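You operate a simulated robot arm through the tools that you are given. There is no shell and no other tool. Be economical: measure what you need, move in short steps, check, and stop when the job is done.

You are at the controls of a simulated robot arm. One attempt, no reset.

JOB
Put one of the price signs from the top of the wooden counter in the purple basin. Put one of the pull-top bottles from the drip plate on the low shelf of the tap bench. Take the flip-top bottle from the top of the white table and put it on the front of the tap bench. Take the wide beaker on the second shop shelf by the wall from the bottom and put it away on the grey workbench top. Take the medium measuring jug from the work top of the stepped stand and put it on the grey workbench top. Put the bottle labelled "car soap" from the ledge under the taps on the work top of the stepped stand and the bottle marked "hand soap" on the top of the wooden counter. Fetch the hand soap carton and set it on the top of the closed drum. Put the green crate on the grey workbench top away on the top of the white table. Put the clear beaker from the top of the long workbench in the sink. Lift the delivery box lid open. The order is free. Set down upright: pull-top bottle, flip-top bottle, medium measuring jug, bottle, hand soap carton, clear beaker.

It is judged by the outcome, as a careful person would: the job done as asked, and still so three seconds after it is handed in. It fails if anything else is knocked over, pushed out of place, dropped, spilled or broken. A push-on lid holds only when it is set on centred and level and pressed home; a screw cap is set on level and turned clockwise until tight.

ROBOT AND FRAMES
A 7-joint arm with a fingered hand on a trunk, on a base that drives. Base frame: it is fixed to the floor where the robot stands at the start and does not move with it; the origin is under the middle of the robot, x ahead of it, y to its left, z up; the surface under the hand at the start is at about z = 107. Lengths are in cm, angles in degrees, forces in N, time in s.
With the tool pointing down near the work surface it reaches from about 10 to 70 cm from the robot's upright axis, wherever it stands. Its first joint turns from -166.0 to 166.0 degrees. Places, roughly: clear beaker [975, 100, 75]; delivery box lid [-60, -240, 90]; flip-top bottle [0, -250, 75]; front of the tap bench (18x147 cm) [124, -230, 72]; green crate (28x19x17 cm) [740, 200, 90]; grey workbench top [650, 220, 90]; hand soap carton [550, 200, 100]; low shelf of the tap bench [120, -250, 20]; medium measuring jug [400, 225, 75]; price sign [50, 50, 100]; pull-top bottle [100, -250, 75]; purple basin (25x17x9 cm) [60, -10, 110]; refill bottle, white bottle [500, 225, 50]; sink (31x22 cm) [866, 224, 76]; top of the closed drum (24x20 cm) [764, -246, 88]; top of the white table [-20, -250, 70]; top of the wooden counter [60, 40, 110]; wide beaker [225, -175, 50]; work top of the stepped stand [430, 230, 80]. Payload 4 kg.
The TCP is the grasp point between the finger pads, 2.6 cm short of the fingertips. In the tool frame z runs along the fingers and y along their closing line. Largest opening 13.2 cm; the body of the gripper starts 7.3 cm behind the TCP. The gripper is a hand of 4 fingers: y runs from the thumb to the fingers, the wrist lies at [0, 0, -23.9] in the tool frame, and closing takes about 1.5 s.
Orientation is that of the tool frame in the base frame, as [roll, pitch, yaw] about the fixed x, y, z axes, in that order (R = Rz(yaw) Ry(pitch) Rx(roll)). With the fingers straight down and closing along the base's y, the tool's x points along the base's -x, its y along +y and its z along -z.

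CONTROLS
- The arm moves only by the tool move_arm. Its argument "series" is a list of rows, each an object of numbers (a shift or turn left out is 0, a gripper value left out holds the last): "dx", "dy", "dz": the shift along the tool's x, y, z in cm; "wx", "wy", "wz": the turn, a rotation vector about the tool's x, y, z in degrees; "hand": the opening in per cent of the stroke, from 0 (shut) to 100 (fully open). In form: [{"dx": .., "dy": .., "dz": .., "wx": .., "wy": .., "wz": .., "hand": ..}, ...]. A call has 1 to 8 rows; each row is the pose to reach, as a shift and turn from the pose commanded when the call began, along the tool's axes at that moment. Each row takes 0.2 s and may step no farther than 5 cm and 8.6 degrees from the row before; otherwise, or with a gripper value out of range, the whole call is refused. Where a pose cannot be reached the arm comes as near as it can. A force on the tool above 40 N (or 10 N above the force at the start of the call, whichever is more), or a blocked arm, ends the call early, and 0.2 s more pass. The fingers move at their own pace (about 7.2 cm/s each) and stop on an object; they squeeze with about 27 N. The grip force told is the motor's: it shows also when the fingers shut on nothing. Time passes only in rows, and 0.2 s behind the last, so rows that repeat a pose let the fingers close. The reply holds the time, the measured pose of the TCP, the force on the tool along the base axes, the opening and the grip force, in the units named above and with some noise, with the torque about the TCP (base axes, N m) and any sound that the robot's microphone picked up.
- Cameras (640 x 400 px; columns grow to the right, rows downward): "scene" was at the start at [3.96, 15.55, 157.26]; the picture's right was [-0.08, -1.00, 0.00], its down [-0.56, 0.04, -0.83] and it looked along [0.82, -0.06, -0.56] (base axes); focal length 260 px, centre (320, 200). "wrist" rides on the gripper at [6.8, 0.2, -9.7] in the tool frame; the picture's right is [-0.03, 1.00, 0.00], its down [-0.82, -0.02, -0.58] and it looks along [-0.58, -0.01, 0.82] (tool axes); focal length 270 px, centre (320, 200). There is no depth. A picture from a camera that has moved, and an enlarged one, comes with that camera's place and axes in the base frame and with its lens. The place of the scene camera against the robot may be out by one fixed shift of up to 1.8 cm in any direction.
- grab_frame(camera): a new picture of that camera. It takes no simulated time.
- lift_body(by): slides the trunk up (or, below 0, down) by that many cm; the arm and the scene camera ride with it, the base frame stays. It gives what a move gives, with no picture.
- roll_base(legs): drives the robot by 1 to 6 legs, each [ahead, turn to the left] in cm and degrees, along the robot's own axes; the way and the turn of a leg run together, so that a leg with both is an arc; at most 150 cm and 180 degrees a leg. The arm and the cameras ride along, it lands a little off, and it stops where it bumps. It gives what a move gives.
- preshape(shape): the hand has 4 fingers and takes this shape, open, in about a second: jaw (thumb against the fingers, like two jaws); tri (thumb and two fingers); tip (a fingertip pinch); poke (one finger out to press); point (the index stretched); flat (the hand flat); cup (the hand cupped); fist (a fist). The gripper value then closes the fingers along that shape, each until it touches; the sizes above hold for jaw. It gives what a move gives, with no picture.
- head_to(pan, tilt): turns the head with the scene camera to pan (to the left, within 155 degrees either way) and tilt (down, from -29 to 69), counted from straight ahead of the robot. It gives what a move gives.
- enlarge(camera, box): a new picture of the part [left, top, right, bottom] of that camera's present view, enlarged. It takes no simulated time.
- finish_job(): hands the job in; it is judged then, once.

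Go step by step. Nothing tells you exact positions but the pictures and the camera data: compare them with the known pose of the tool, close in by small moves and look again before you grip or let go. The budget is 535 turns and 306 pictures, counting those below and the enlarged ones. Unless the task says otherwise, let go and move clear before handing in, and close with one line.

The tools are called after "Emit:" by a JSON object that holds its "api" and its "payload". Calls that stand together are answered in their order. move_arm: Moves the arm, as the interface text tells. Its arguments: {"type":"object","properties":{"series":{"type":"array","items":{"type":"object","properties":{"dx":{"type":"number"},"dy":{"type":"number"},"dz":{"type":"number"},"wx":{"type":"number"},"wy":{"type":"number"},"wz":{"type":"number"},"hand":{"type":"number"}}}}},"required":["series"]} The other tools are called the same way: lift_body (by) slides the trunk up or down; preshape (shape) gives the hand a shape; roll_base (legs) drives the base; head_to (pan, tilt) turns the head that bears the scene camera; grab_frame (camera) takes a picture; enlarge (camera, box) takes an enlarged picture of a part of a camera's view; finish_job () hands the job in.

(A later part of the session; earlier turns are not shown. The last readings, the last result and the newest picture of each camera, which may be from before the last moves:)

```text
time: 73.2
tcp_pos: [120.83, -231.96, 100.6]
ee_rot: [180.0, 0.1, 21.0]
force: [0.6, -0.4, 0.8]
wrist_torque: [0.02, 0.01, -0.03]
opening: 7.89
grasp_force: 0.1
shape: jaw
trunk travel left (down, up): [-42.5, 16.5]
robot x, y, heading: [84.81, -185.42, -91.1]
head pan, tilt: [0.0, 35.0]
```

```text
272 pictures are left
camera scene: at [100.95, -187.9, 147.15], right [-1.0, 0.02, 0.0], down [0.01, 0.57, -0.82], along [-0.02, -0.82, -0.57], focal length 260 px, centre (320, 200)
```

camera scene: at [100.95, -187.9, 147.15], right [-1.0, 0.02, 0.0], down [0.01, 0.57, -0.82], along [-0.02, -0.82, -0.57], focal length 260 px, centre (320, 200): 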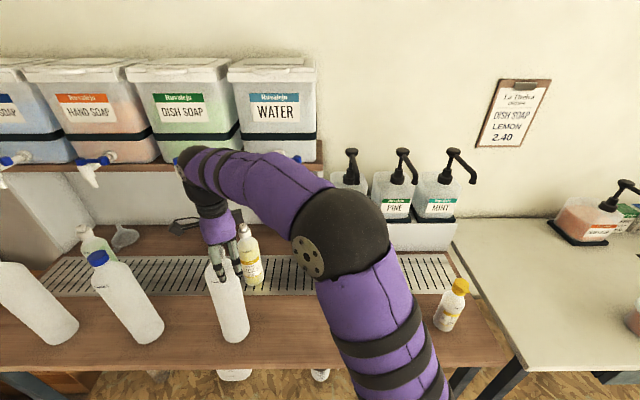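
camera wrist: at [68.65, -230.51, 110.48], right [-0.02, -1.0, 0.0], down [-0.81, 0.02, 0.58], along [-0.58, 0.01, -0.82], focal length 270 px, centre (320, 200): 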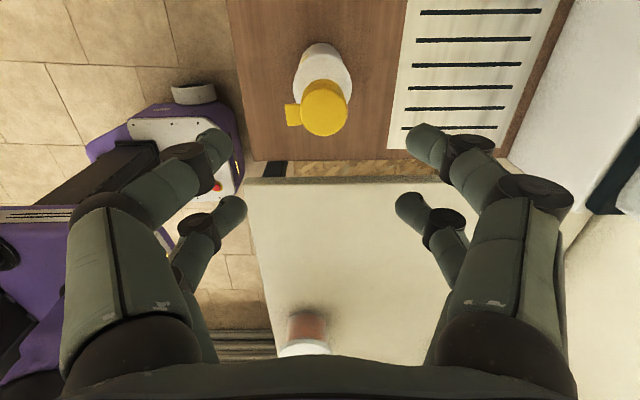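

That batch went ahead without the tuck, but everything still looks upright. I'll check the wrist view, because the hand is over a white bottle.

Emit:
{"api": "grab_frame", "payload": {"camera": "wrist"}}

Emit:
{"api": "enlarge", "payload": {"camera": "scene", "box": [40, 200, 340, 387]}}

```text
271 pictures are left
camera wrist: at [127.37, -229.64, 110.34], right [0.33, -0.94, 0.0], down [-0.77, -0.27, 0.58], along [-0.55, -0.2, -0.81], focal length 270 px, centre (320, 200)
```

wrist: 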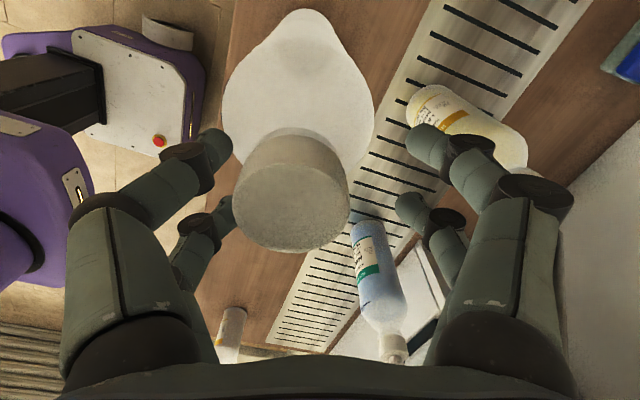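

```text
2.13 times, centred on (190, 294) of scene
camera zoom: at [100.95, -187.9, 147.15], right [-1.0, 0.02, 0.0], down [0.01, 0.57, -0.82], along [-0.02, -0.82, -0.57], focal length 554 px, centre (597, 0)
```

zoom: 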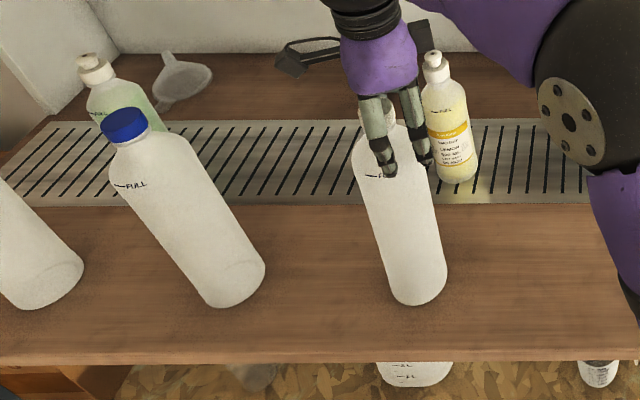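

The white bottle's cap is between the open fingers, but nothing has been touched. I'll go straight up.

Emit:
{"api": "move_arm", "payload": {"series": [{"dz": -4}, {"dz": -8}, {"dz": -12}, {"dz": -16}, {"dz": -16}]}}

Emit:
{"api": "grab_frame", "payload": {"camera": "wrist"}}

```text
time: 74.5
tcp_pos: [120.96, -231.93, 116.68]
ee_rot: [179.9, 0.2, 20.8]
force: [-0.4, 0.3, -0.4]
wrist_torque: [-0.01, 0.01, 0.02]
opening: 7.87
grasp_force: 0.0
shape: jaw
trunk travel left (down, up): [-42.5, 16.5]
robot x, y, heading: [84.87, -185.91, -91.2]
head pan, tilt: [0.0, 35.0]
```

```text
269 pictures are left
camera wrist: at [127.39, -229.59, 126.36], right [0.33, -0.94, 0.0], down [-0.77, -0.27, 0.58], along [-0.55, -0.2, -0.81], focal length 270 px, centre (320, 200)
```

wrist: 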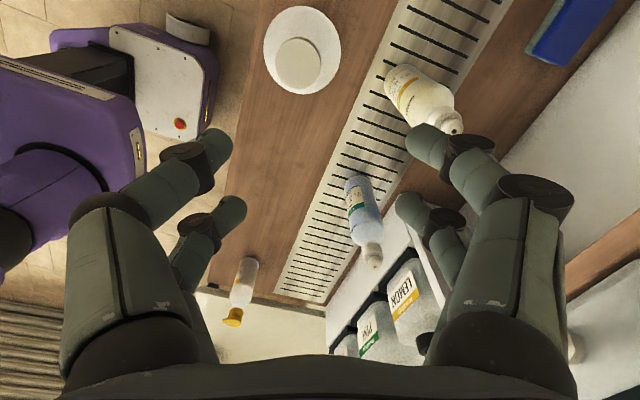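

The view is clear now. The blue bottle is at (100, -248.5), from z 74 to about 97. I'll move to above (100, -230) while turning the yaw, then tilt.

Emit:
{"api": "move_arm", "payload": {"series": [{"dx": -2.4, "dy": -1.2, "wz": -8.5}, {"dx": -4.8, "dy": -2.4, "wz": -17}, {"dx": -7.2, "dy": -3.6, "wz": -25.5}, {"dx": -9.6, "dy": -4.8, "wz": -34}, {"dx": -12, "dy": -6, "wz": -42.5}, {"dx": -14.4, "dy": -7.2, "wz": -51}, {"dx": -16.8, "dy": -8.4, "wz": -59.5}, {"dx": -18.9, "dy": -9.4, "wz": -68}]}}

Emit:
{"api": "move_arm", "payload": {"series": [{"wy": -8.5}, {"wy": -17, "dx": 2}, {"wy": -25.5, "dx": 4}, {"wy": -34, "dx": 6}, {"wy": -42.5, "dx": 6}, {"wy": -45, "dx": 6}]}}

Emit:
{"api": "grab_frame", "payload": {"camera": "wrist"}}

Emit:
{"api": "grab_frame", "payload": {"camera": "scene"}}

```text
time: 76.2
tcp_pos: [99.8, -229.94, 116.72]
ee_rot: [-179.9, 0.3, 89.0]
force: [-0.6, -0.2, 0.0]
wrist_torque: [0.03, 0.0, 0.03]
opening: 7.87
grasp_force: 0.1
shape: jaw
trunk travel left (down, up): [-42.5, 16.5]
robot x, y, heading: [84.65, -185.72, -91.3]
head pan, tilt: [0.0, 35.0]
```

```text
time: 77.7
tcp_pos: [99.96, -223.87, 116.76]
ee_rot: [-179.9, 45.4, 89.1]
force: [-0.1, -0.3, -0.3]
wrist_torque: [-0.01, 0.01, 0.01]
opening: 7.87
grasp_force: 0.1
shape: jaw
trunk travel left (down, up): [-42.5, 16.5]
robot x, y, heading: [84.64, -185.4, -91.3]
head pan, tilt: [0.0, 35.0]
```

```text
268 pictures are left
camera wrist: at [100.46, -212.13, 118.67], right [1.0, -0.04, 0.02], down [-0.02, -0.16, 0.99], along [-0.03, -0.99, -0.16], focal length 270 px, centre (320, 200)
```

wrist: 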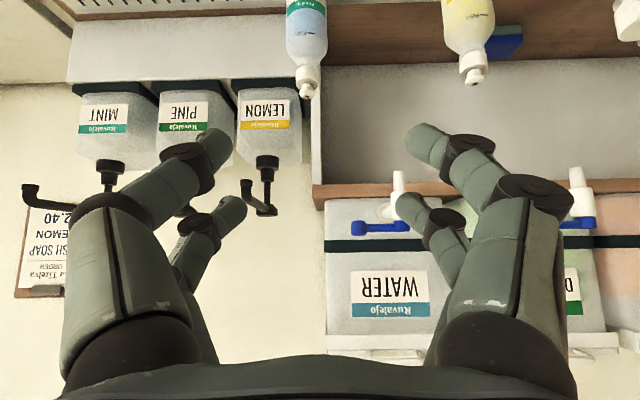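

```text
267 pictures are left
camera scene: at [100.94, -187.88, 147.15], right [-1.0, 0.02, 0.0], down [0.01, 0.57, -0.82], along [-0.02, -0.82, -0.57], focal length 260 px, centre (320, 200)
```

scene: 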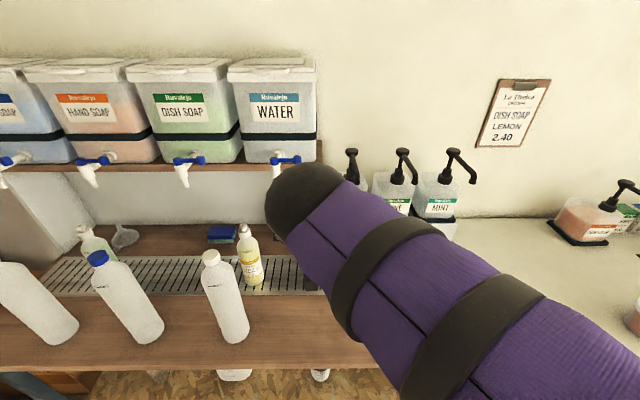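

The bottle's axis is at about (97.8, -249.3). I'll advance along the tilted tool axis and look again.

Emit:
{"api": "move_arm", "payload": {"series": [{"dx": 1, "dy": -0.5, "dz": 4}, {"dx": 2, "dy": -1, "dz": 8}, {"dx": 3, "dy": -1.5, "dz": 12}, {"dx": 4, "dy": -2, "dz": 16}, {"dx": 5, "dy": -2, "dz": 20}, {"dx": 5.8, "dy": -2, "dz": 24}, {"dx": 5.8, "dy": -2, "dz": 24}]}}

Emit:
{"api": "grab_frame", "payload": {"camera": "wrist"}}

```text
time: 79.2
tcp_pos: [97.52, -236.73, 95.82]
ee_rot: [-179.9, 45.2, 89.0]
force: [0.6, -0.2, -0.4]
wrist_torque: [-0.01, 0.01, 0.03]
opening: 7.9
grasp_force: 0.1
shape: jaw
trunk travel left (down, up): [-42.5, 16.5]
robot x, y, heading: [84.27, -185.46, -91.2]
head pan, tilt: [0.0, 35.0]
```

```text
266 pictures are left
camera wrist: at [98.04, -225.13, 97.68], right [1.0, -0.04, 0.02], down [-0.02, -0.16, 0.99], along [-0.03, -0.99, -0.17], focal length 270 px, centre (320, 200)
```

wrist: 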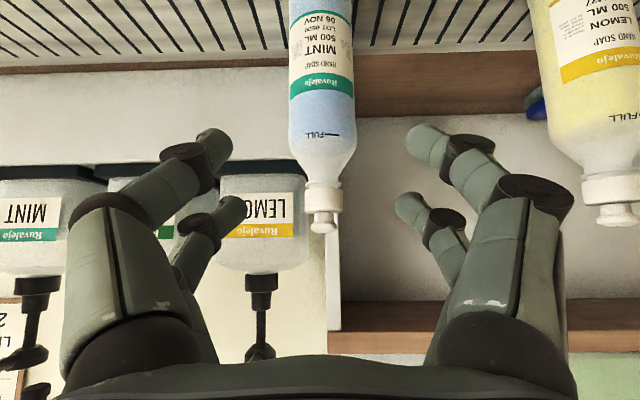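

The bottle is centred, so I'll advance onto its body and close.

Emit:
{"api": "move_arm", "payload": {"series": [{"dz": 4.5, "dy": 0.3, "hand": 75}, {"dz": 9, "dy": 0.3}, {"dz": 13.5, "dy": 0.3}, {"dz": 18, "dy": 0.3}, {"dz": 18, "dy": 0.3}]}}

Emit:
{"api": "grab_frame", "payload": {"camera": "wrist"}}

```text
time: 80.5
tcp_pos: [97.63, -249.69, 83.04]
ee_rot: [-179.8, 45.2, 89.1]
force: [-0.7, 0.1, -0.8]
wrist_torque: [0.02, -0.03, 0.02]
opening: 9.86
grasp_force: 0.0
shape: jaw
trunk travel left (down, up): [-42.5, 16.5]
robot x, y, heading: [84.31, -185.68, -91.4]
head pan, tilt: [0.0, 35.0]
```

```text
265 pictures are left
camera wrist: at [98.12, -238.07, 84.91], right [1.0, -0.04, 0.02], down [-0.02, -0.16, 0.99], along [-0.03, -0.99, -0.16], focal length 270 px, centre (320, 200)
```

wrist: 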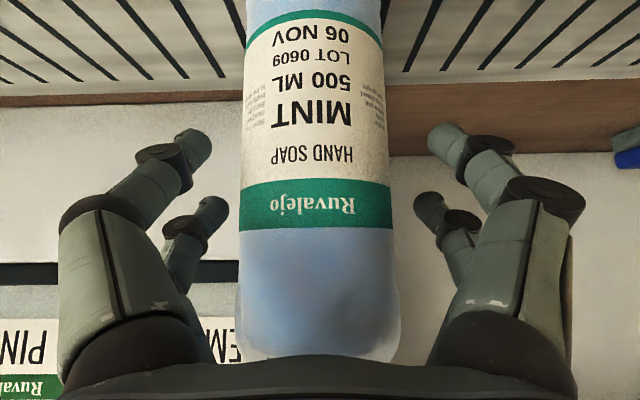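

Emit:
{"api": "move_arm", "payload": {"series": [{"hand": 0}, {"hand": 0}, {"hand": 0}, {"hand": 0}, {"hand": 0}, {"hand": 0}]}}

Emit:
{"api": "move_arm", "payload": {"series": [{"dx": -2, "dz": -2}, {"dx": -4, "dz": -4}, {"dx": -6, "dz": -6}, {"dx": -6, "dz": -6}]}}

Emit:
{"api": "grab_frame", "payload": {"camera": "wrist"}}

```text
time: 81.8
tcp_pos: [97.61, -249.57, 83.11]
ee_rot: [-179.8, 45.3, 89.0]
force: [-0.7, 0.3, 0.7]
wrist_torque: [0.18, 0.05, 0.03]
opening: 5.29
grasp_force: 27.2
shape: jaw
trunk travel left (down, up): [-42.5, 16.5]
robot x, y, heading: [84.83, -185.47, -91.3]
head pan, tilt: [0.0, 35.0]
```

```text
time: 82.8
tcp_pos: [97.67, -249.7, 91.51]
ee_rot: [-179.7, 45.1, 89.0]
force: [-0.2, 0.0, -5.4]
wrist_torque: [-0.02, 0.01, 0.02]
opening: 5.23
grasp_force: 26.9
shape: jaw
trunk travel left (down, up): [-42.5, 16.5]
robot x, y, heading: [84.6, -185.8, -91.3]
head pan, tilt: [0.0, 35.0]
```

```text
264 pictures are left
camera wrist: at [98.15, -237.94, 93.45], right [1.0, -0.04, 0.02], down [-0.02, -0.16, 0.99], along [-0.03, -0.99, -0.17], focal length 270 px, centre (320, 200)
```

wrist: 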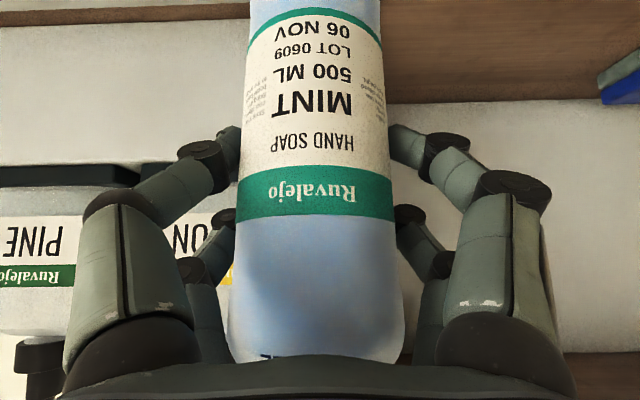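

The bottle is held. I'll back the base away from the bench with the bottle extended in front.

Emit:
{"api": "roll_base", "payload": {"legs": [[-45, 0]]}}

Emit:
{"api": "lift_body", "payload": {"by": -42}}

Emit:
{"api": "grab_frame", "payload": {"camera": "scene"}}

Emit:
{"api": "grab_frame", "payload": {"camera": "wrist"}}

```text
time: 85.6
tcp_pos: [98.65, -204.66, 91.46]
ee_rot: [-179.8, 45.2, 89.1]
force: [0.2, 0.1, -5.9]
wrist_torque: [-0.02, -0.03, -0.02]
opening: 5.24
grasp_force: 26.8
shape: jaw
trunk travel left (down, up): [-42.5, 16.5]
robot x, y, heading: [85.67, -140.74, -91.0]
head pan, tilt: [0.0, 35.0]
```

```text
refused: -42 is not a number from -40 to 40
```

```text
263 pictures are left
camera scene: at [101.85, -142.98, 147.15], right [-1.0, 0.02, 0.0], down [0.01, 0.57, -0.82], along [-0.02, -0.82, -0.57], focal length 260 px, centre (320, 200)
```

scene: 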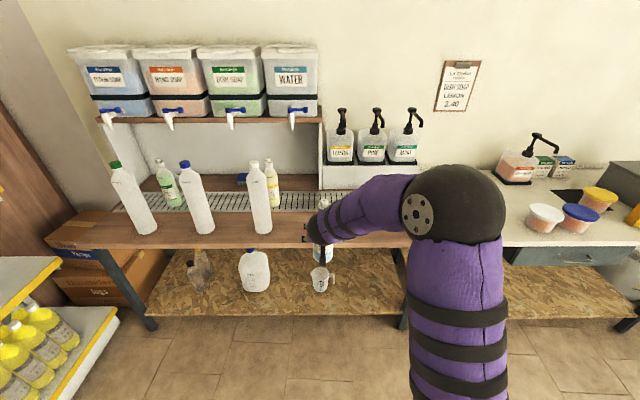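

```text
262 pictures are left
camera wrist: at [99.09, -192.99, 93.43], right [1.0, -0.04, 0.02], down [-0.02, -0.16, 0.99], along [-0.03, -0.99, -0.16], focal length 270 px, centre (320, 200)
```

wrist: 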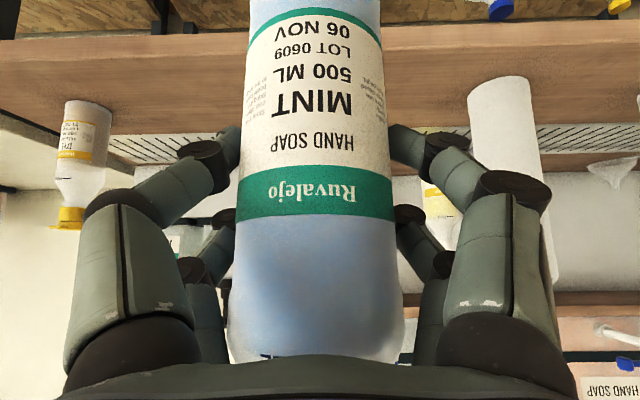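

Emit:
{"api": "lift_body", "payload": {"by": -40}}

Emit:
{"api": "move_arm", "payload": {"series": [{"dy": -4.5}, {"dy": -9}, {"dy": -13.5}, {"dy": -18}, {"dy": -22}, {"dy": -22, "dx": 2, "dz": 2}, {"dy": -22, "dx": 4, "dz": 4}, {"dy": -22, "dx": 6, "dz": 6}]}}

Emit:
{"api": "grab_frame", "payload": {"camera": "scene"}}

Emit:
{"api": "grab_frame", "payload": {"camera": "wrist"}}

```text
time: 89.4
tcp_pos: [98.58, -204.68, 51.45]
ee_rot: [-179.8, 45.2, 89.1]
force: [-0.1, -0.4, -6.2]
wrist_torque: [-0.03, -0.01, -0.01]
opening: 5.26
grasp_force: 27.3
shape: jaw
trunk travel left (down, up): [-2.5, 56.5]
robot x, y, heading: [85.34, -140.22, -91.2]
head pan, tilt: [0.0, 35.0]
```

```text
time: 91.2
tcp_pos: [76.63, -204.35, 43.08]
ee_rot: [-179.9, 45.2, 89.1]
force: [0.4, 0.1, -5.3]
wrist_torque: [0.02, -0.03, -0.03]
opening: 5.24
grasp_force: 27.2
shape: jaw
trunk travel left (down, up): [-2.5, 56.5]
robot x, y, heading: [85.1, -140.48, -91.0]
head pan, tilt: [0.0, 35.0]
```

```text
261 pictures are left
camera scene: at [101.84, -142.93, 107.15], right [-1.0, 0.02, 0.0], down [0.01, 0.57, -0.82], along [-0.02, -0.82, -0.57], focal length 260 px, centre (320, 200)
```

scene: 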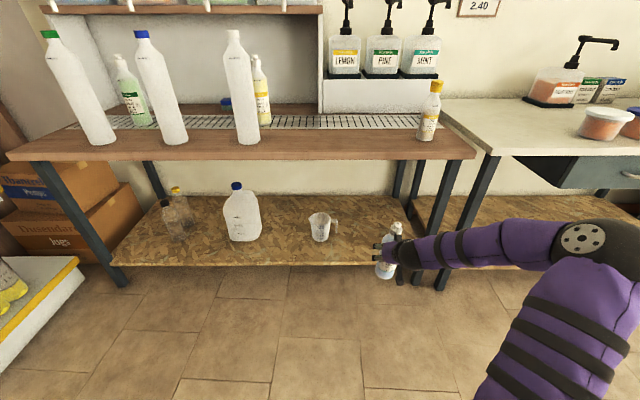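

```text
260 pictures are left
camera wrist: at [77.02, -192.6, 45.01], right [1.0, -0.04, 0.02], down [-0.02, -0.16, 0.99], along [-0.03, -0.99, -0.16], focal length 270 px, centre (320, 200)
```

wrist: 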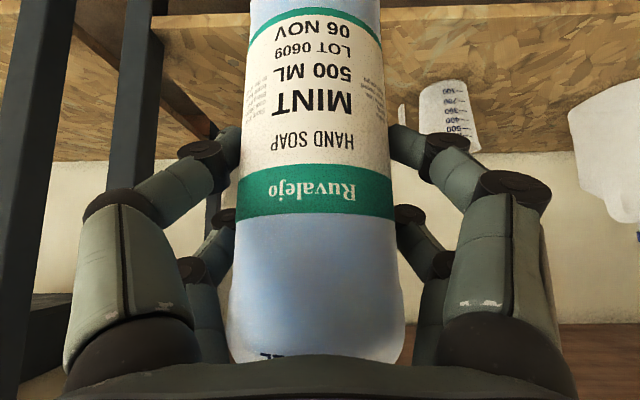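

The shelf is at about z 18.5–20 with its front edge at y about -221. The space at x about 76 is free, between the leg at 57 and the mug at 98. I'll lower to just above shelf height, then drive in.

Emit:
{"api": "move_arm", "payload": {"series": [{"dx": 2.2, "dz": 2.2}, {"dx": 4.4, "dz": 4.4}, {"dx": 6.4, "dz": 6.4}, {"dx": 6.4, "dz": 6.4}]}}

Emit:
{"api": "grab_frame", "payload": {"camera": "wrist"}}

Emit:
{"api": "enlarge", "payload": {"camera": "scene", "box": [290, 180, 490, 305]}}

```text
time: 92.2
tcp_pos: [76.53, -204.29, 33.87]
ee_rot: [-179.8, 45.2, 89.0]
force: [0.4, 1.2, -5.8]
wrist_torque: [0.01, 0.0, 0.0]
opening: 5.23
grasp_force: 27.1
shape: jaw
trunk travel left (down, up): [-2.5, 56.5]
robot x, y, heading: [85.44, -140.91, -90.9]
head pan, tilt: [0.0, 35.0]
```

```text
259 pictures are left
camera wrist: at [77.01, -192.62, 35.91], right [1.0, -0.04, 0.02], down [-0.02, -0.16, 0.99], along [-0.03, -0.99, -0.16], focal length 270 px, centre (320, 200)
```

wrist: 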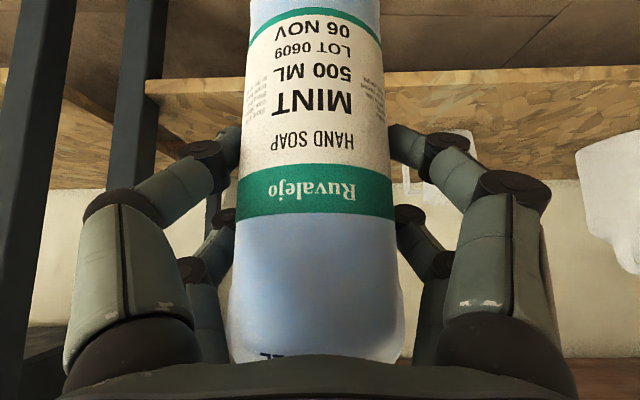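

```text
3.20 times, centred on (390, 242) of scene
camera zoom: at [101.83, -142.94, 107.15], right [-1.0, 0.02, 0.0], down [0.01, 0.57, -0.82], along [-0.02, -0.82, -0.57], focal length 832 px, centre (96, 64)
```

zoom: 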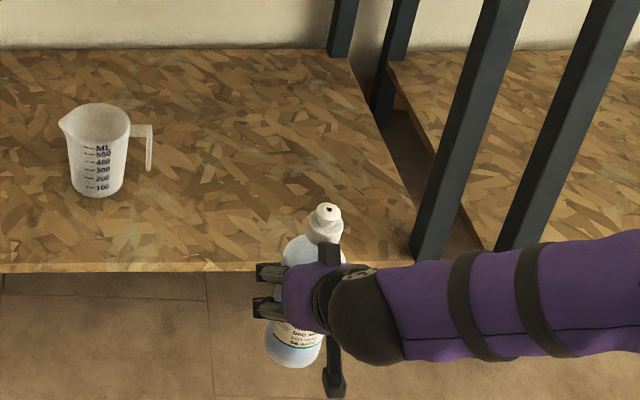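

Emit:
{"api": "roll_base", "payload": {"legs": [[31, 0]]}}

Emit:
{"api": "grab_frame", "payload": {"camera": "scene"}}

Emit:
{"api": "grab_frame", "payload": {"camera": "wrist"}}

```text
time: 94.3
tcp_pos: [76.03, -235.05, 33.91]
ee_rot: [-179.9, 45.3, 89.1]
force: [-0.2, 0.3, -4.0]
wrist_torque: [-0.02, -0.01, -0.03]
opening: 5.21
grasp_force: 27.0
shape: jaw
trunk travel left (down, up): [-2.5, 56.5]
robot x, y, heading: [84.83, -171.63, -91.0]
head pan, tilt: [0.0, 35.0]
```

```text
257 pictures are left
camera scene: at [101.24, -173.77, 107.15], right [-1.0, 0.02, 0.0], down [0.01, 0.57, -0.82], along [-0.01, -0.82, -0.57], focal length 260 px, centre (320, 200)
```

scene: 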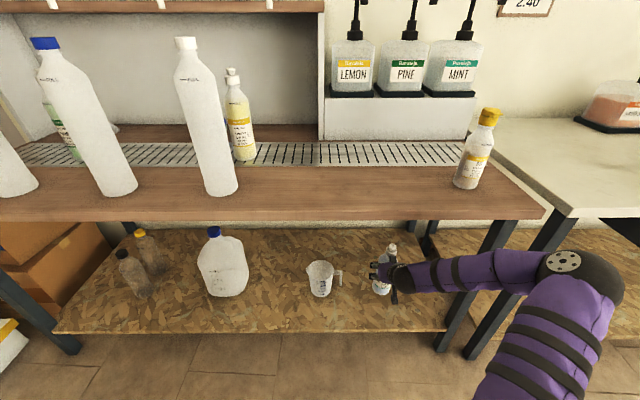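

```text
256 pictures are left
camera wrist: at [76.5, -223.45, 35.92], right [1.0, -0.04, 0.02], down [-0.02, -0.16, 0.99], along [-0.03, -0.99, -0.16], focal length 270 px, centre (320, 200)
```

wrist: 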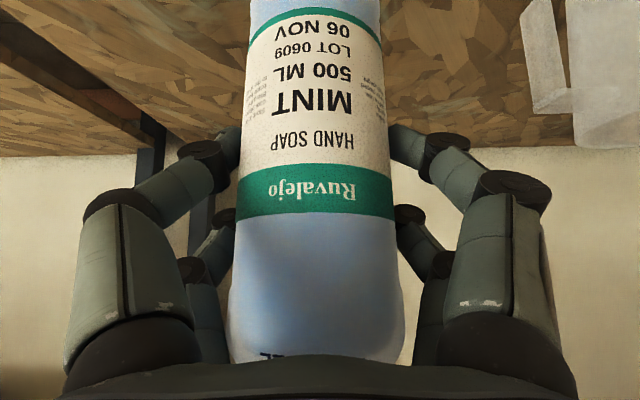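

I'm over the shelf. I'll lower gradually until it touches.

Emit:
{"api": "move_arm", "payload": {"series": [{"dx": 1.5, "dz": 1.5}, {"dx": 2.8, "dz": 2.8}, {"dx": 3.1, "dz": 3.1}, {"dx": 3.4, "dz": 3.4}, {"dx": 3.7, "dz": 3.7}]}}

```text
time: 95.5
tcp_pos: [76.0, -235.1, 28.63]
ee_rot: [-179.9, 45.2, 89.2]
force: [0.4, 0.9, -5.6]
wrist_torque: [0.0, -0.02, -0.01]
opening: 5.23
grasp_force: 26.6
shape: jaw
trunk travel left (down, up): [-2.5, 56.5]
robot x, y, heading: [84.91, -171.62, -91.0]
head pan, tilt: [0.0, 35.0]
```

Emit:
{"api": "move_arm", "payload": {"series": [{"dx": 0.2, "dz": 0.2}, {"dx": 0.4, "dz": 0.4}, {"dx": 0.6, "dz": 0.6}, {"dx": 0.8, "dz": 0.8}]}}

Emit:
{"api": "enlarge", "payload": {"camera": "scene", "box": [300, 220, 460, 320]}}

```text
time: 96.5
tcp_pos: [76.17, -235.45, 28.06]
ee_rot: [-179.6, 45.8, 89.3]
force: [0.6, -5.9, 25.2]
wrist_torque: [0.04, 0.0, 0.01]
opening: 5.23
grasp_force: 27.1
shape: jaw
trunk travel left (down, up): [-2.5, 56.5]
robot x, y, heading: [84.97, -171.45, -90.9]
head pan, tilt: [0.0, 35.0]
```

```text
4.00 times, centred on (380, 270) of scene
camera zoom: at [101.27, -173.6, 107.2], right [-1.0, 0.02, 0.0], down [0.01, 0.57, -0.82], along [-0.02, -0.82, -0.57], focal length 1040 px, centre (80, -80)
```

zoom: 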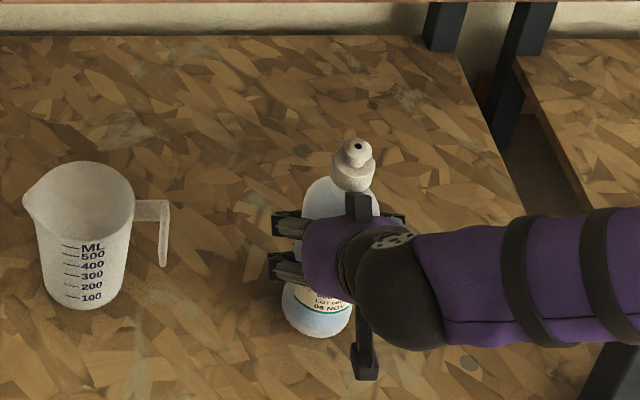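

Contact at TCP z about 28. I'll ease off, open and back straight out with the base.

Emit:
{"api": "move_arm", "payload": {"series": [{"dx": -0.3, "dz": -0.3}, {"dx": -0.3, "dz": -0.3, "hand": 80}, {"dx": -0.3, "dz": -0.3}, {"dx": -0.3, "dz": -0.3}, {"dx": -0.3, "dz": -0.3}]}}

Emit:
{"api": "grab_frame", "payload": {"camera": "wrist"}}

```text
time: 97.7
tcp_pos: [76.07, -235.23, 27.98]
ee_rot: [-180.0, 45.2, 89.1]
force: [-0.2, -0.2, -0.6]
wrist_torque: [-0.01, 0.0, 0.0]
opening: 10.54
grasp_force: 0.0
shape: jaw
trunk travel left (down, up): [-2.5, 56.5]
robot x, y, heading: [84.87, -171.73, -90.9]
head pan, tilt: [0.0, 35.0]
```

```text
254 pictures are left
camera wrist: at [76.47, -223.46, 29.98], right [1.0, -0.04, 0.02], down [-0.02, -0.16, 0.99], along [-0.03, -0.99, -0.17], focal length 270 px, centre (320, 200)
```

wrist: 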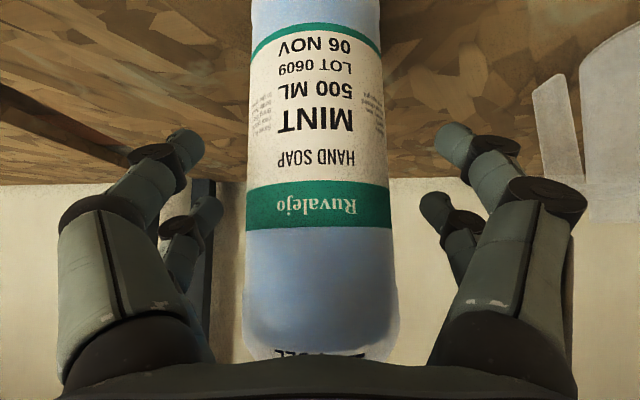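

Emit:
{"api": "roll_base", "payload": {"legs": [[-45, 0]]}}

Emit:
{"api": "lift_body", "payload": {"by": 40}}

Emit:
{"api": "grab_frame", "payload": {"camera": "scene"}}

```text
time: 100.4
tcp_pos: [76.86, -190.12, 28.08]
ee_rot: [-179.7, 45.3, 89.0]
force: [0.3, -0.1, -0.5]
wrist_torque: [-0.03, 0.0, 0.0]
opening: 10.52
grasp_force: 0.0
shape: jaw
trunk travel left (down, up): [-2.5, 56.5]
robot x, y, heading: [85.97, -126.93, -90.9]
head pan, tilt: [0.0, 35.0]
```

```text
time: 104.2
tcp_pos: [76.68, -190.13, 68.07]
ee_rot: [-179.8, 45.2, 89.0]
force: [-0.4, 0.0, -0.1]
wrist_torque: [0.03, -0.01, 0.0]
opening: 10.55
grasp_force: 0.0
shape: jaw
trunk travel left (down, up): [-42.5, 16.5]
robot x, y, heading: [86.02, -126.58, -91.3]
head pan, tilt: [0.0, 35.0]
```

```text
253 pictures are left
camera scene: at [102.11, -128.76, 147.15], right [-1.0, 0.02, 0.0], down [0.01, 0.57, -0.82], along [-0.02, -0.82, -0.57], focal length 260 px, centre (320, 200)
```

scene: 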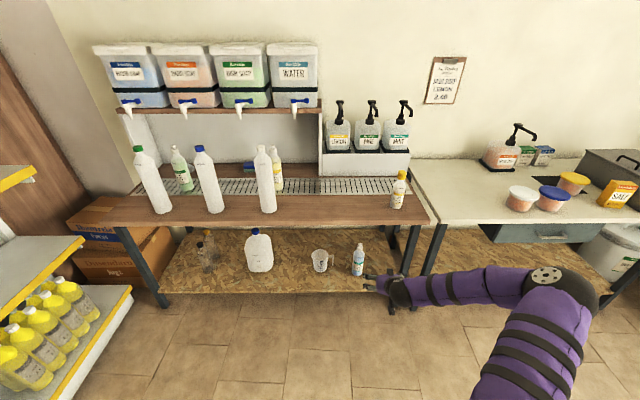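

Both bottles are well placed. Next is the delivery box, so I'll tuck the arm up and drive right.

Emit:
{"api": "move_arm", "payload": {"series": [{"dx": -0.4, "dz": -4.8, "hand": 50}, {"dx": -0.8, "dz": -9.6}, {"dx": -1.2, "dz": -14.4}, {"dx": -1.6, "dz": -19.2}, {"dx": -2, "dz": -24}, {"dx": -2.4, "dz": -28.8}, {"dx": -3, "dz": -33.6}, {"dx": -3.5, "dz": -38}]}}

```text
time: 106.2
tcp_pos: [81.65, -169.22, 98.93]
ee_rot: [179.4, 45.0, 96.9]
force: [-0.6, -1.1, 0.0]
wrist_torque: [0.0, 0.0, 0.0]
opening: 6.6
grasp_force: 0.1
shape: jaw
out of reach, approached as far as the arm can: row 5, 6, 7, 8
trunk travel left (down, up): [-42.5, 16.5]
robot x, y, heading: [85.91, -126.68, -91.0]
head pan, tilt: [0.0, 35.0]
stopped in row 8: the arm was blocked; the commanded pose is now the measured one
```

Emit:
{"api": "roll_base", "payload": {"legs": [[0, -89], [130, 0], [0, 89]]}}

Emit:
{"api": "grab_frame", "payload": {"camera": "scene"}}

```text
time: 121.1
tcp_pos: [-48.3, -172.51, 98.97]
ee_rot: [179.3, 45.0, 98.3]
force: [0.1, 0.6, -0.2]
wrist_torque: [-0.08, 0.02, -0.02]
opening: 6.61
grasp_force: 0.0
shape: jaw
trunk travel left (down, up): [-42.5, 16.5]
robot x, y, heading: [-45.53, -129.63, -89.7]
head pan, tilt: [0.0, 35.0]
```

```text
252 pictures are left
camera scene: at [-28.89, -131.5, 147.15], right [-1.0, -0.01, 0.0], down [0.0, 0.57, -0.82], along [0.0, -0.82, -0.57], focal length 260 px, centre (320, 200)
```

scene: 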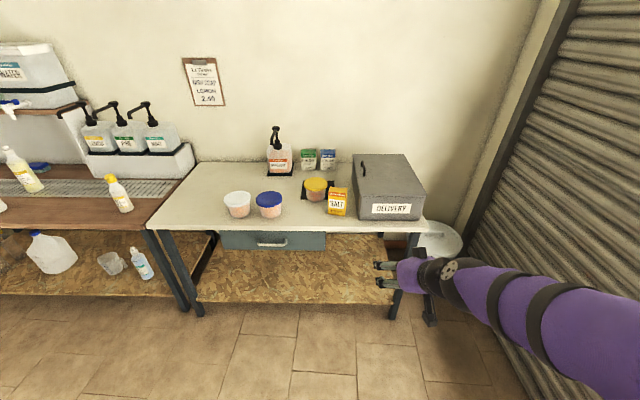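

Emit:
{"api": "enlarge", "payload": {"camera": "scene", "box": [180, 110, 460, 285]}}

Emit:
{"api": "enlarge", "payload": {"camera": "scene", "box": [335, 140, 435, 230]}}

```text
2.29 times, centred on (320, 198) of scene
camera zoom: at [-28.89, -131.5, 147.15], right [-1.0, -0.01, 0.0], down [0.0, 0.57, -0.82], along [0.0, -0.82, -0.57], focal length 594 px, centre (320, 206)
```

zoom: 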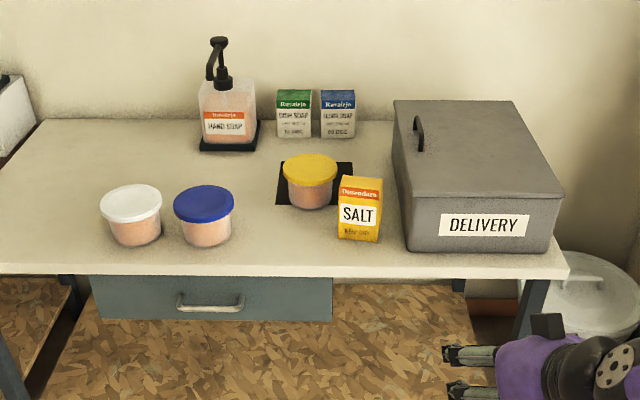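

```text
4.44 times, centred on (385, 185) of scene
camera zoom: at [-28.89, -131.5, 147.15], right [-1.0, -0.01, 0.0], down [0.0, 0.57, -0.82], along [0.0, -0.82, -0.57], focal length 1155 px, centre (31, 267)
```

zoom: 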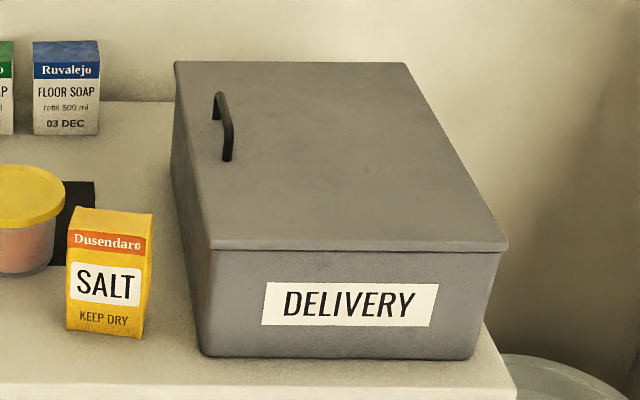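

The lid's handle is a bar running along y near the lid's left (+x) edge, at about (-57, -234), so the hinge is on the right. I'll raise the trunk, level the hand and drive closer.

Emit:
{"api": "lift_body", "payload": {"by": 14}}

Emit:
{"api": "move_arm", "payload": {"series": [{"wy": 8.5}, {"wy": 17}, {"wy": 25.5}, {"wy": 34}, {"wy": 42.5}, {"wy": 45}]}}

Emit:
{"api": "roll_base", "payload": {"legs": [[0, -18.5], [50, 0], [0, 18.5]]}}

Emit:
{"api": "grab_frame", "payload": {"camera": "wrist"}}

Emit:
{"api": "grab_frame", "payload": {"camera": "scene"}}

```text
time: 122.8
tcp_pos: [-48.3, -172.47, 112.92]
ee_rot: [179.3, 45.0, 98.2]
force: [0.3, 0.4, 0.2]
wrist_torque: [-0.01, -0.01, 0.0]
opening: 6.6
grasp_force: 0.1
shape: jaw
trunk travel left (down, up): [-56.5, 2.5]
robot x, y, heading: [-45.37, -129.62, -89.7]
head pan, tilt: [0.0, 35.0]
```

```text
time: 124.2
tcp_pos: [-48.31, -172.61, 112.91]
ee_rot: [179.5, 0.0, 98.7]
force: [-0.8, 0.1, -0.6]
wrist_torque: [0.06, 0.03, 0.0]
opening: 6.63
grasp_force: 0.0
shape: jaw
out of reach, approached as far as the arm can: row 1, 2, 3, 4
trunk travel left (down, up): [-56.5, 2.5]
robot x, y, heading: [-45.09, -129.85, -89.8]
head pan, tilt: [0.0, 35.0]
```

```text
time: 129.3
tcp_pos: [-64.06, -220.05, 112.99]
ee_rot: [179.5, -0.1, 98.7]
force: [0.0, 0.0, -0.2]
wrist_torque: [0.02, -0.03, 0.03]
opening: 6.61
grasp_force: 0.1
shape: jaw
trunk travel left (down, up): [-56.5, 2.5]
robot x, y, heading: [-61.0, -177.52, -89.8]
head pan, tilt: [0.0, 35.0]
```

```text
249 pictures are left
camera wrist: at [-64.97, -213.14, 122.61], right [0.99, 0.13, 0.01], down [0.1, -0.81, 0.58], along [0.08, -0.57, -0.82], focal length 270 px, centre (320, 200)
```

wrist: 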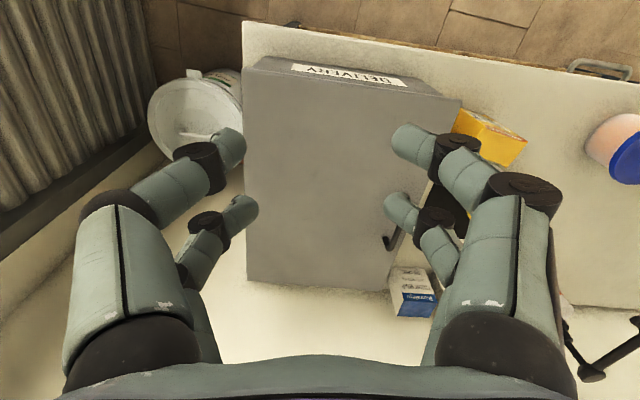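

```text
248 pictures are left
camera scene: at [-44.52, -179.03, 161.15], right [-1.0, 0.0, 0.0], down [0.0, 0.57, -0.82], along [0.0, -0.82, -0.57], focal length 260 px, centre (320, 200)
```

scene: 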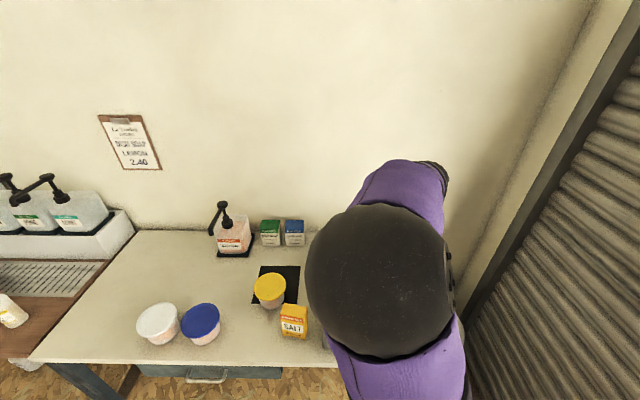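

By the wrist view the box lid spans x -72.5..-47.5 and y -219.5..-255.5. The handle is near (-50.7, -234), with the hinge on the -x side. I'll move above the handle.

Emit:
{"api": "move_arm", "payload": {"series": [{"dx": -3.2, "dy": 2.2, "wz": 1.8}, {"dx": -6.4, "dy": 4.4, "wz": 3.6}, {"dx": -9.6, "dy": 6.6, "wz": 5.4}, {"dx": -12.8, "dy": 8.8, "wz": 7.2}, {"dx": -15.9, "dy": 11.1, "wz": 8.7}, {"dx": -15.9, "dy": 11.1, "wz": 8.7, "dz": 2}, {"dx": -15.9, "dy": 11.1, "wz": 8.7, "dz": 4}]}}

Emit:
{"api": "grab_frame", "payload": {"camera": "wrist"}}

```text
time: 130.9
tcp_pos: [-50.57, -234.01, 109.09]
ee_rot: [179.4, 0.0, 89.8]
force: [-0.2, -0.6, -0.1]
wrist_torque: [-0.02, -0.03, 0.0]
opening: 6.61
grasp_force: 0.0
shape: jaw
trunk travel left (down, up): [-56.5, 2.5]
robot x, y, heading: [-61.02, -177.11, -90.1]
head pan, tilt: [0.0, 35.0]
```

```text
247 pictures are left
camera wrist: at [-50.47, -227.12, 118.75], right [1.0, -0.03, 0.01], down [-0.03, -0.82, 0.58], along [-0.01, -0.58, -0.82], focal length 270 px, centre (320, 200)
```

wrist: 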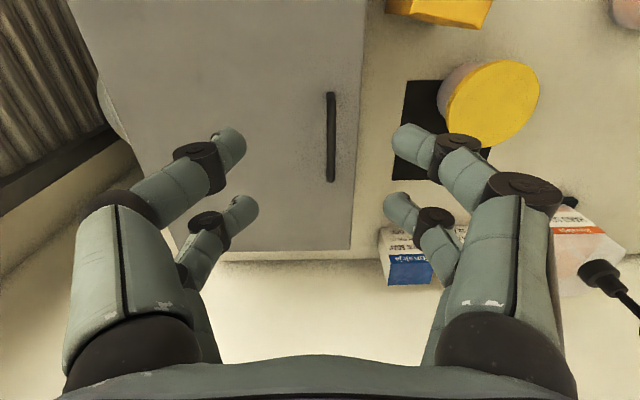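

The handle bar spans y about -233.5..-243.5 at x about -49.5. I'll move over its centre, tilting the hand 25° toward the hinge, and look again.

Emit:
{"api": "move_arm", "payload": {"series": [{"dx": -2.4, "dy": 0.5, "wx": 8.5, "hand": 40}, {"dx": -4.8, "dy": 1.1, "wx": 17}, {"dx": -4.8, "dy": 1.1, "dz": 4, "wx": 25}, {"dx": -4.8, "dy": 1.1, "dz": 8, "wx": 25}, {"dx": -4.8, "dy": 1.1, "dz": 11, "wx": 25}, {"dx": -4.8, "dy": 1.1, "dz": 11, "wx": 25}]}}

Emit:
{"api": "grab_frame", "payload": {"camera": "wrist"}}

Emit:
{"api": "grab_frame", "payload": {"camera": "scene"}}

```text
time: 132.3
tcp_pos: [-49.44, -238.73, 98.01]
ee_rot: [-155.4, 0.0, 90.0]
force: [0.2, -0.5, -0.2]
wrist_torque: [0.0, 0.01, 0.0]
opening: 5.32
grasp_force: 0.0
shape: jaw
trunk travel left (down, up): [-56.5, 2.5]
robot x, y, heading: [-60.82, -177.37, -89.5]
head pan, tilt: [0.0, 35.0]
```

```text
246 pictures are left
camera wrist: at [-45.18, -231.98, 106.77], right [0.91, -0.03, -0.42], down [0.22, -0.82, 0.53], along [-0.35, -0.58, -0.74], focal length 270 px, centre (320, 200)
```

wrist: 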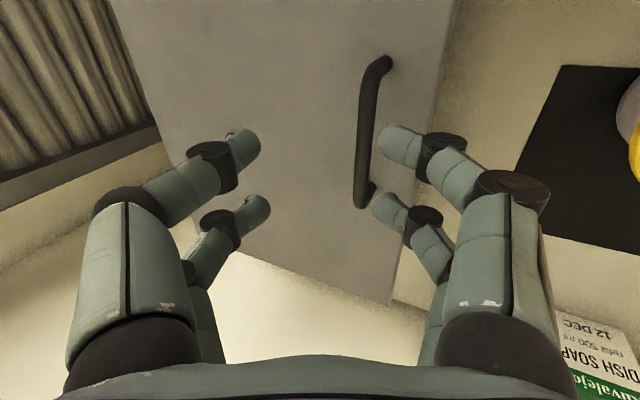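

```text
245 pictures are left
camera scene: at [-44.51, -179.04, 161.15], right [-1.0, 0.0, 0.0], down [0.0, 0.57, -0.82], along [0.0, -0.82, -0.57], focal length 260 px, centre (320, 200)
```

scene: 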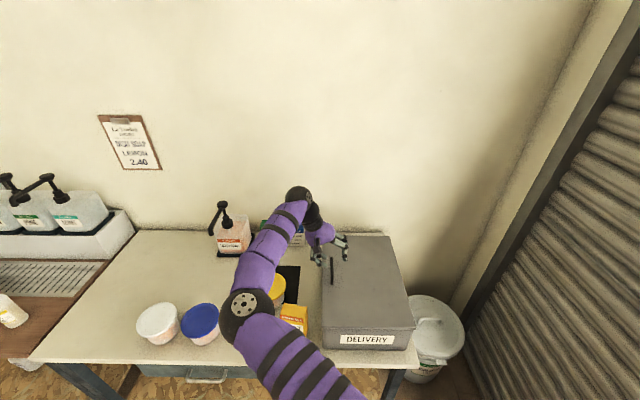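

The bar is at about x -49.3, y -234.8..-244.3, z 89. I'll align along the tool axis and descend around it.

Emit:
{"api": "move_arm", "payload": {"series": [{"dx": -0.8, "dy": 3.9, "hand": 30}, {"dx": -0.8, "dy": 3.9, "dz": 2.5}, {"dx": -0.8, "dy": 3.9, "dz": 5}, {"dx": -0.8, "dy": 3.9, "dz": 5}]}}

Emit:
{"api": "grab_frame", "payload": {"camera": "wrist"}}

Emit:
{"api": "enlarge", "payload": {"camera": "scene", "box": [280, 200, 400, 290]}}

```text
time: 133.3
tcp_pos: [-48.1, -239.55, 91.8]
ee_rot: [-155.5, 0.0, 90.0]
force: [1.2, -1.0, 4.7]
wrist_torque: [-0.01, -0.08, 0.03]
opening: 3.95
grasp_force: 0.1
shape: jaw
trunk travel left (down, up): [-56.5, 2.5]
robot x, y, heading: [-60.76, -177.24, -89.8]
head pan, tilt: [0.0, 35.0]
```

```text
244 pictures are left
camera wrist: at [-43.78, -232.73, 100.64], right [0.91, -0.03, -0.41], down [0.22, -0.82, 0.53], along [-0.35, -0.58, -0.74], focal length 270 px, centre (320, 200)
```

wrist: 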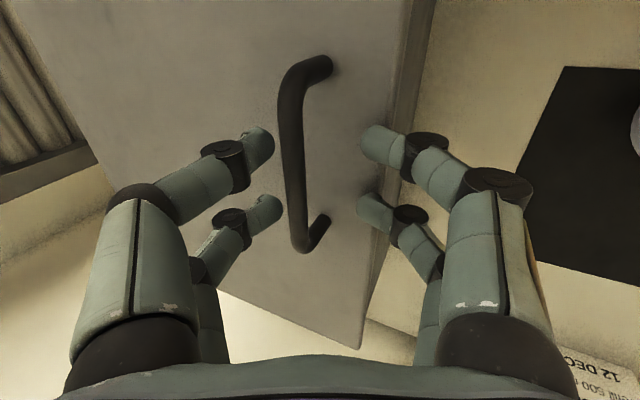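

```text
4.44 times, centred on (340, 245) of scene
camera zoom: at [-44.51, -179.01, 161.16], right [-1.0, 0.0, 0.0], down [0.0, 0.57, -0.82], along [0.0, -0.82, -0.57], focal length 1155 px, centre (231, 0)
```

zoom: 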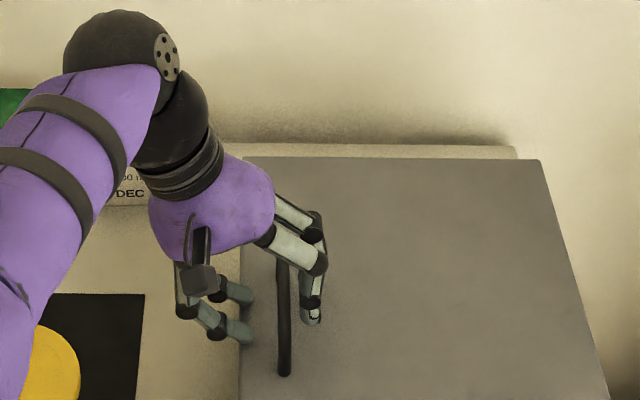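

The +x fingertips lightly touch the lid, and the bar is level with the TCP, about 1 cm toward -x. I'll shift and close.

Emit:
{"api": "move_arm", "payload": {"series": [{"dz": -0.5, "dy": -1}, {"dz": -0.5, "dy": -1, "hand": 0}, {"dz": -0.5, "dy": -1}, {"dz": -0.5, "dy": -1}, {"dz": -0.5, "dy": -1}]}}

Emit:
{"api": "grab_frame", "payload": {"camera": "wrist"}}

```text
time: 134.6
tcp_pos: [-49.05, -239.62, 92.75]
ee_rot: [-155.4, -0.1, 89.7]
force: [-12.6, 1.9, -3.9]
wrist_torque: [0.03, 0.03, 0.06]
opening: 0.05
grasp_force: 27.0
shape: jaw
trunk travel left (down, up): [-56.5, 2.5]
robot x, y, heading: [-61.25, -177.12, -90.1]
head pan, tilt: [0.0, 35.0]
```

```text
242 pictures are left
camera wrist: at [-44.73, -232.78, 101.46], right [0.91, -0.03, -0.42], down [0.22, -0.82, 0.53], along [-0.35, -0.58, -0.74], focal length 270 px, centre (320, 200)
```

wrist: 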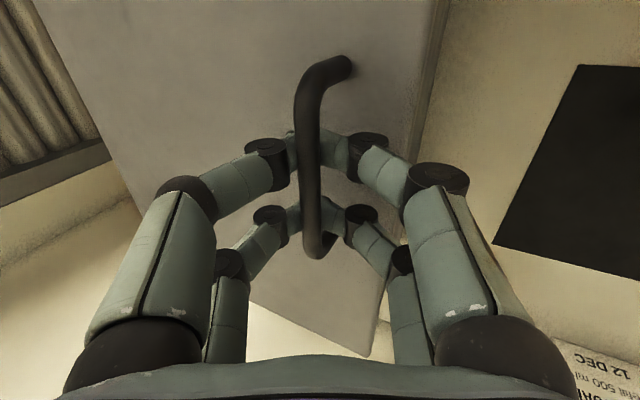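

The fingers have closed beneath the bar and caged it like a hook. I'll lift the lid along its arc about the hinge at x about -72.5, first to about 40°.

Emit:
{"api": "move_arm", "payload": {"series": [{"dz": -1.7, "dy": -1.2, "wx": -3}, {"dz": -3.2, "dy": -2.6, "wx": -6.5}, {"dz": -4.6, "dy": -4.1, "wx": -10}, {"dz": -5.9, "dy": -5.6, "wx": -13}, {"dz": -7, "dy": -7.3, "wx": -16}, {"dz": -8.1, "dy": -9.1, "wx": -19.5}, {"dz": -8.8, "dy": -11, "wx": -23}, {"dz": -9.5, "dy": -13, "wx": -26}]}}

Emit:
{"api": "grab_frame", "payload": {"camera": "wrist"}}

Emit:
{"api": "grab_frame", "payload": {"camera": "scene"}}

```text
time: 136.3
tcp_pos: [-56.28, -239.47, 105.68]
ee_rot: [-179.5, -0.5, 89.5]
force: [-10.6, 0.7, -13.7]
wrist_torque: [-0.08, -0.02, 0.08]
opening: 0.0
grasp_force: 27.1
shape: jaw
trunk travel left (down, up): [-56.5, 2.5]
robot x, y, heading: [-60.79, -177.3, -89.8]
head pan, tilt: [0.0, 35.0]
stopped in row 8: the force on the tool passed its limit at 41 N (the readings are from after the stop); the commanded pose is now the measured one
```

```text
241 pictures are left
camera wrist: at [-55.83, -232.79, 115.44], right [1.0, -0.03, -0.01], down [-0.02, -0.82, 0.57], along [-0.03, -0.57, -0.82], focal length 270 px, centre (320, 200)
```

wrist: 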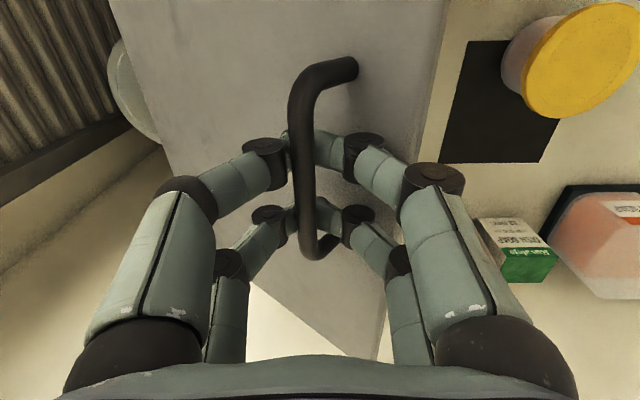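

```text
240 pictures are left
camera scene: at [-44.58, -179.23, 161.17], right [-1.0, 0.0, 0.0], down [0.0, 0.57, -0.82], along [0.0, -0.82, -0.57], focal length 260 px, centre (320, 200)
```

scene: 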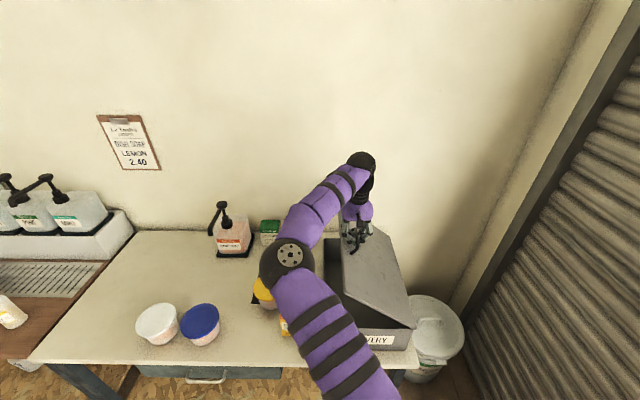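

The lid is about 40° open. I'll continue along the arc with a slightly smaller radius.

Emit:
{"api": "move_arm", "payload": {"series": [{"dy": -2, "dz": -1, "wx": -3}, {"dy": -3.7, "dz": -2, "wx": -6.5}, {"dy": -5.5, "dz": -3, "wx": -10}, {"dy": -7.3, "dz": -3.8, "wx": -13}, {"dy": -9.3, "dz": -4.4, "wx": -16}, {"dy": -11.4, "dz": -4.9, "wx": -19.5}]}}

Emit:
{"api": "grab_frame", "payload": {"camera": "scene"}}

```text
time: 137.7
tcp_pos: [-67.37, -239.47, 110.89]
ee_rot: [160.7, -0.3, 89.9]
force: [-0.7, -0.5, -0.6]
wrist_torque: [-0.02, 0.03, 0.01]
opening: 0.0
grasp_force: 26.7
shape: jaw
trunk travel left (down, up): [-56.5, 2.5]
robot x, y, heading: [-61.17, -177.47, -89.6]
head pan, tilt: [0.0, 35.0]
```

```text
239 pictures are left
camera scene: at [-44.56, -179.05, 161.15], right [-1.0, 0.0, 0.0], down [0.0, 0.57, -0.82], along [0.0, -0.82, -0.57], focal length 260 px, centre (320, 200)
```

scene: 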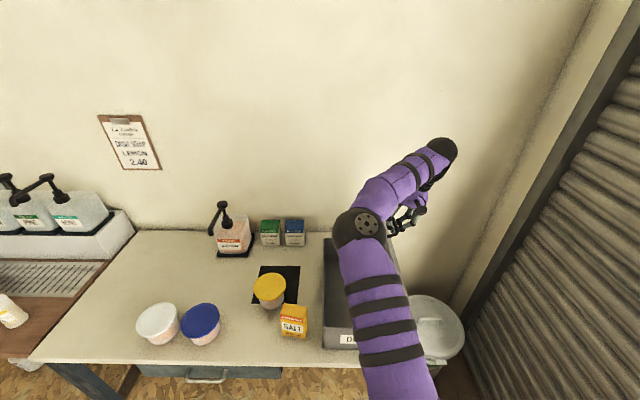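

Emit:
{"api": "grab_frame", "payload": {"camera": "wrist"}}

Emit:
{"api": "enlarge", "payload": {"camera": "scene", "box": [300, 180, 480, 370]}}

```text
238 pictures are left
camera wrist: at [-70.31, -232.61, 120.17], right [0.94, -0.03, 0.33], down [-0.21, -0.82, 0.54], along [0.25, -0.57, -0.78], focal length 270 px, centre (320, 200)
```

wrist: 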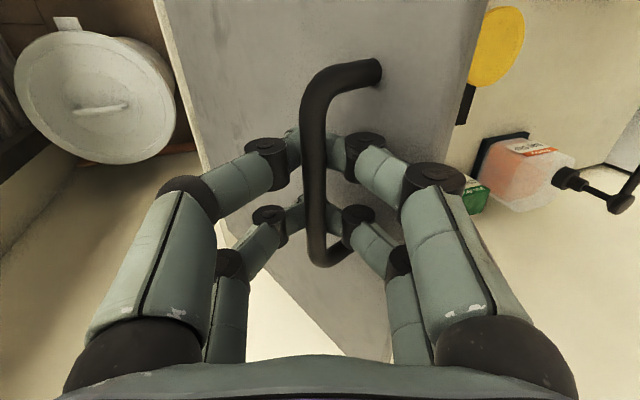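

```text
2.11 times, centred on (390, 275) of scene
camera zoom: at [-44.56, -179.05, 161.15], right [-1.0, 0.0, 0.0], down [0.0, 0.57, -0.82], along [0.0, -0.82, -0.57], focal length 547 px, centre (173, 42)
```

zoom: 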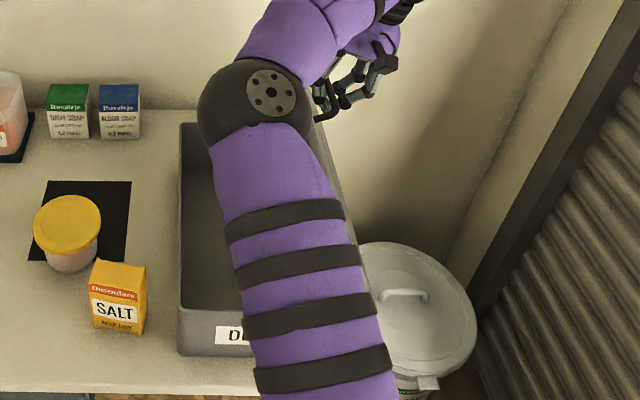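

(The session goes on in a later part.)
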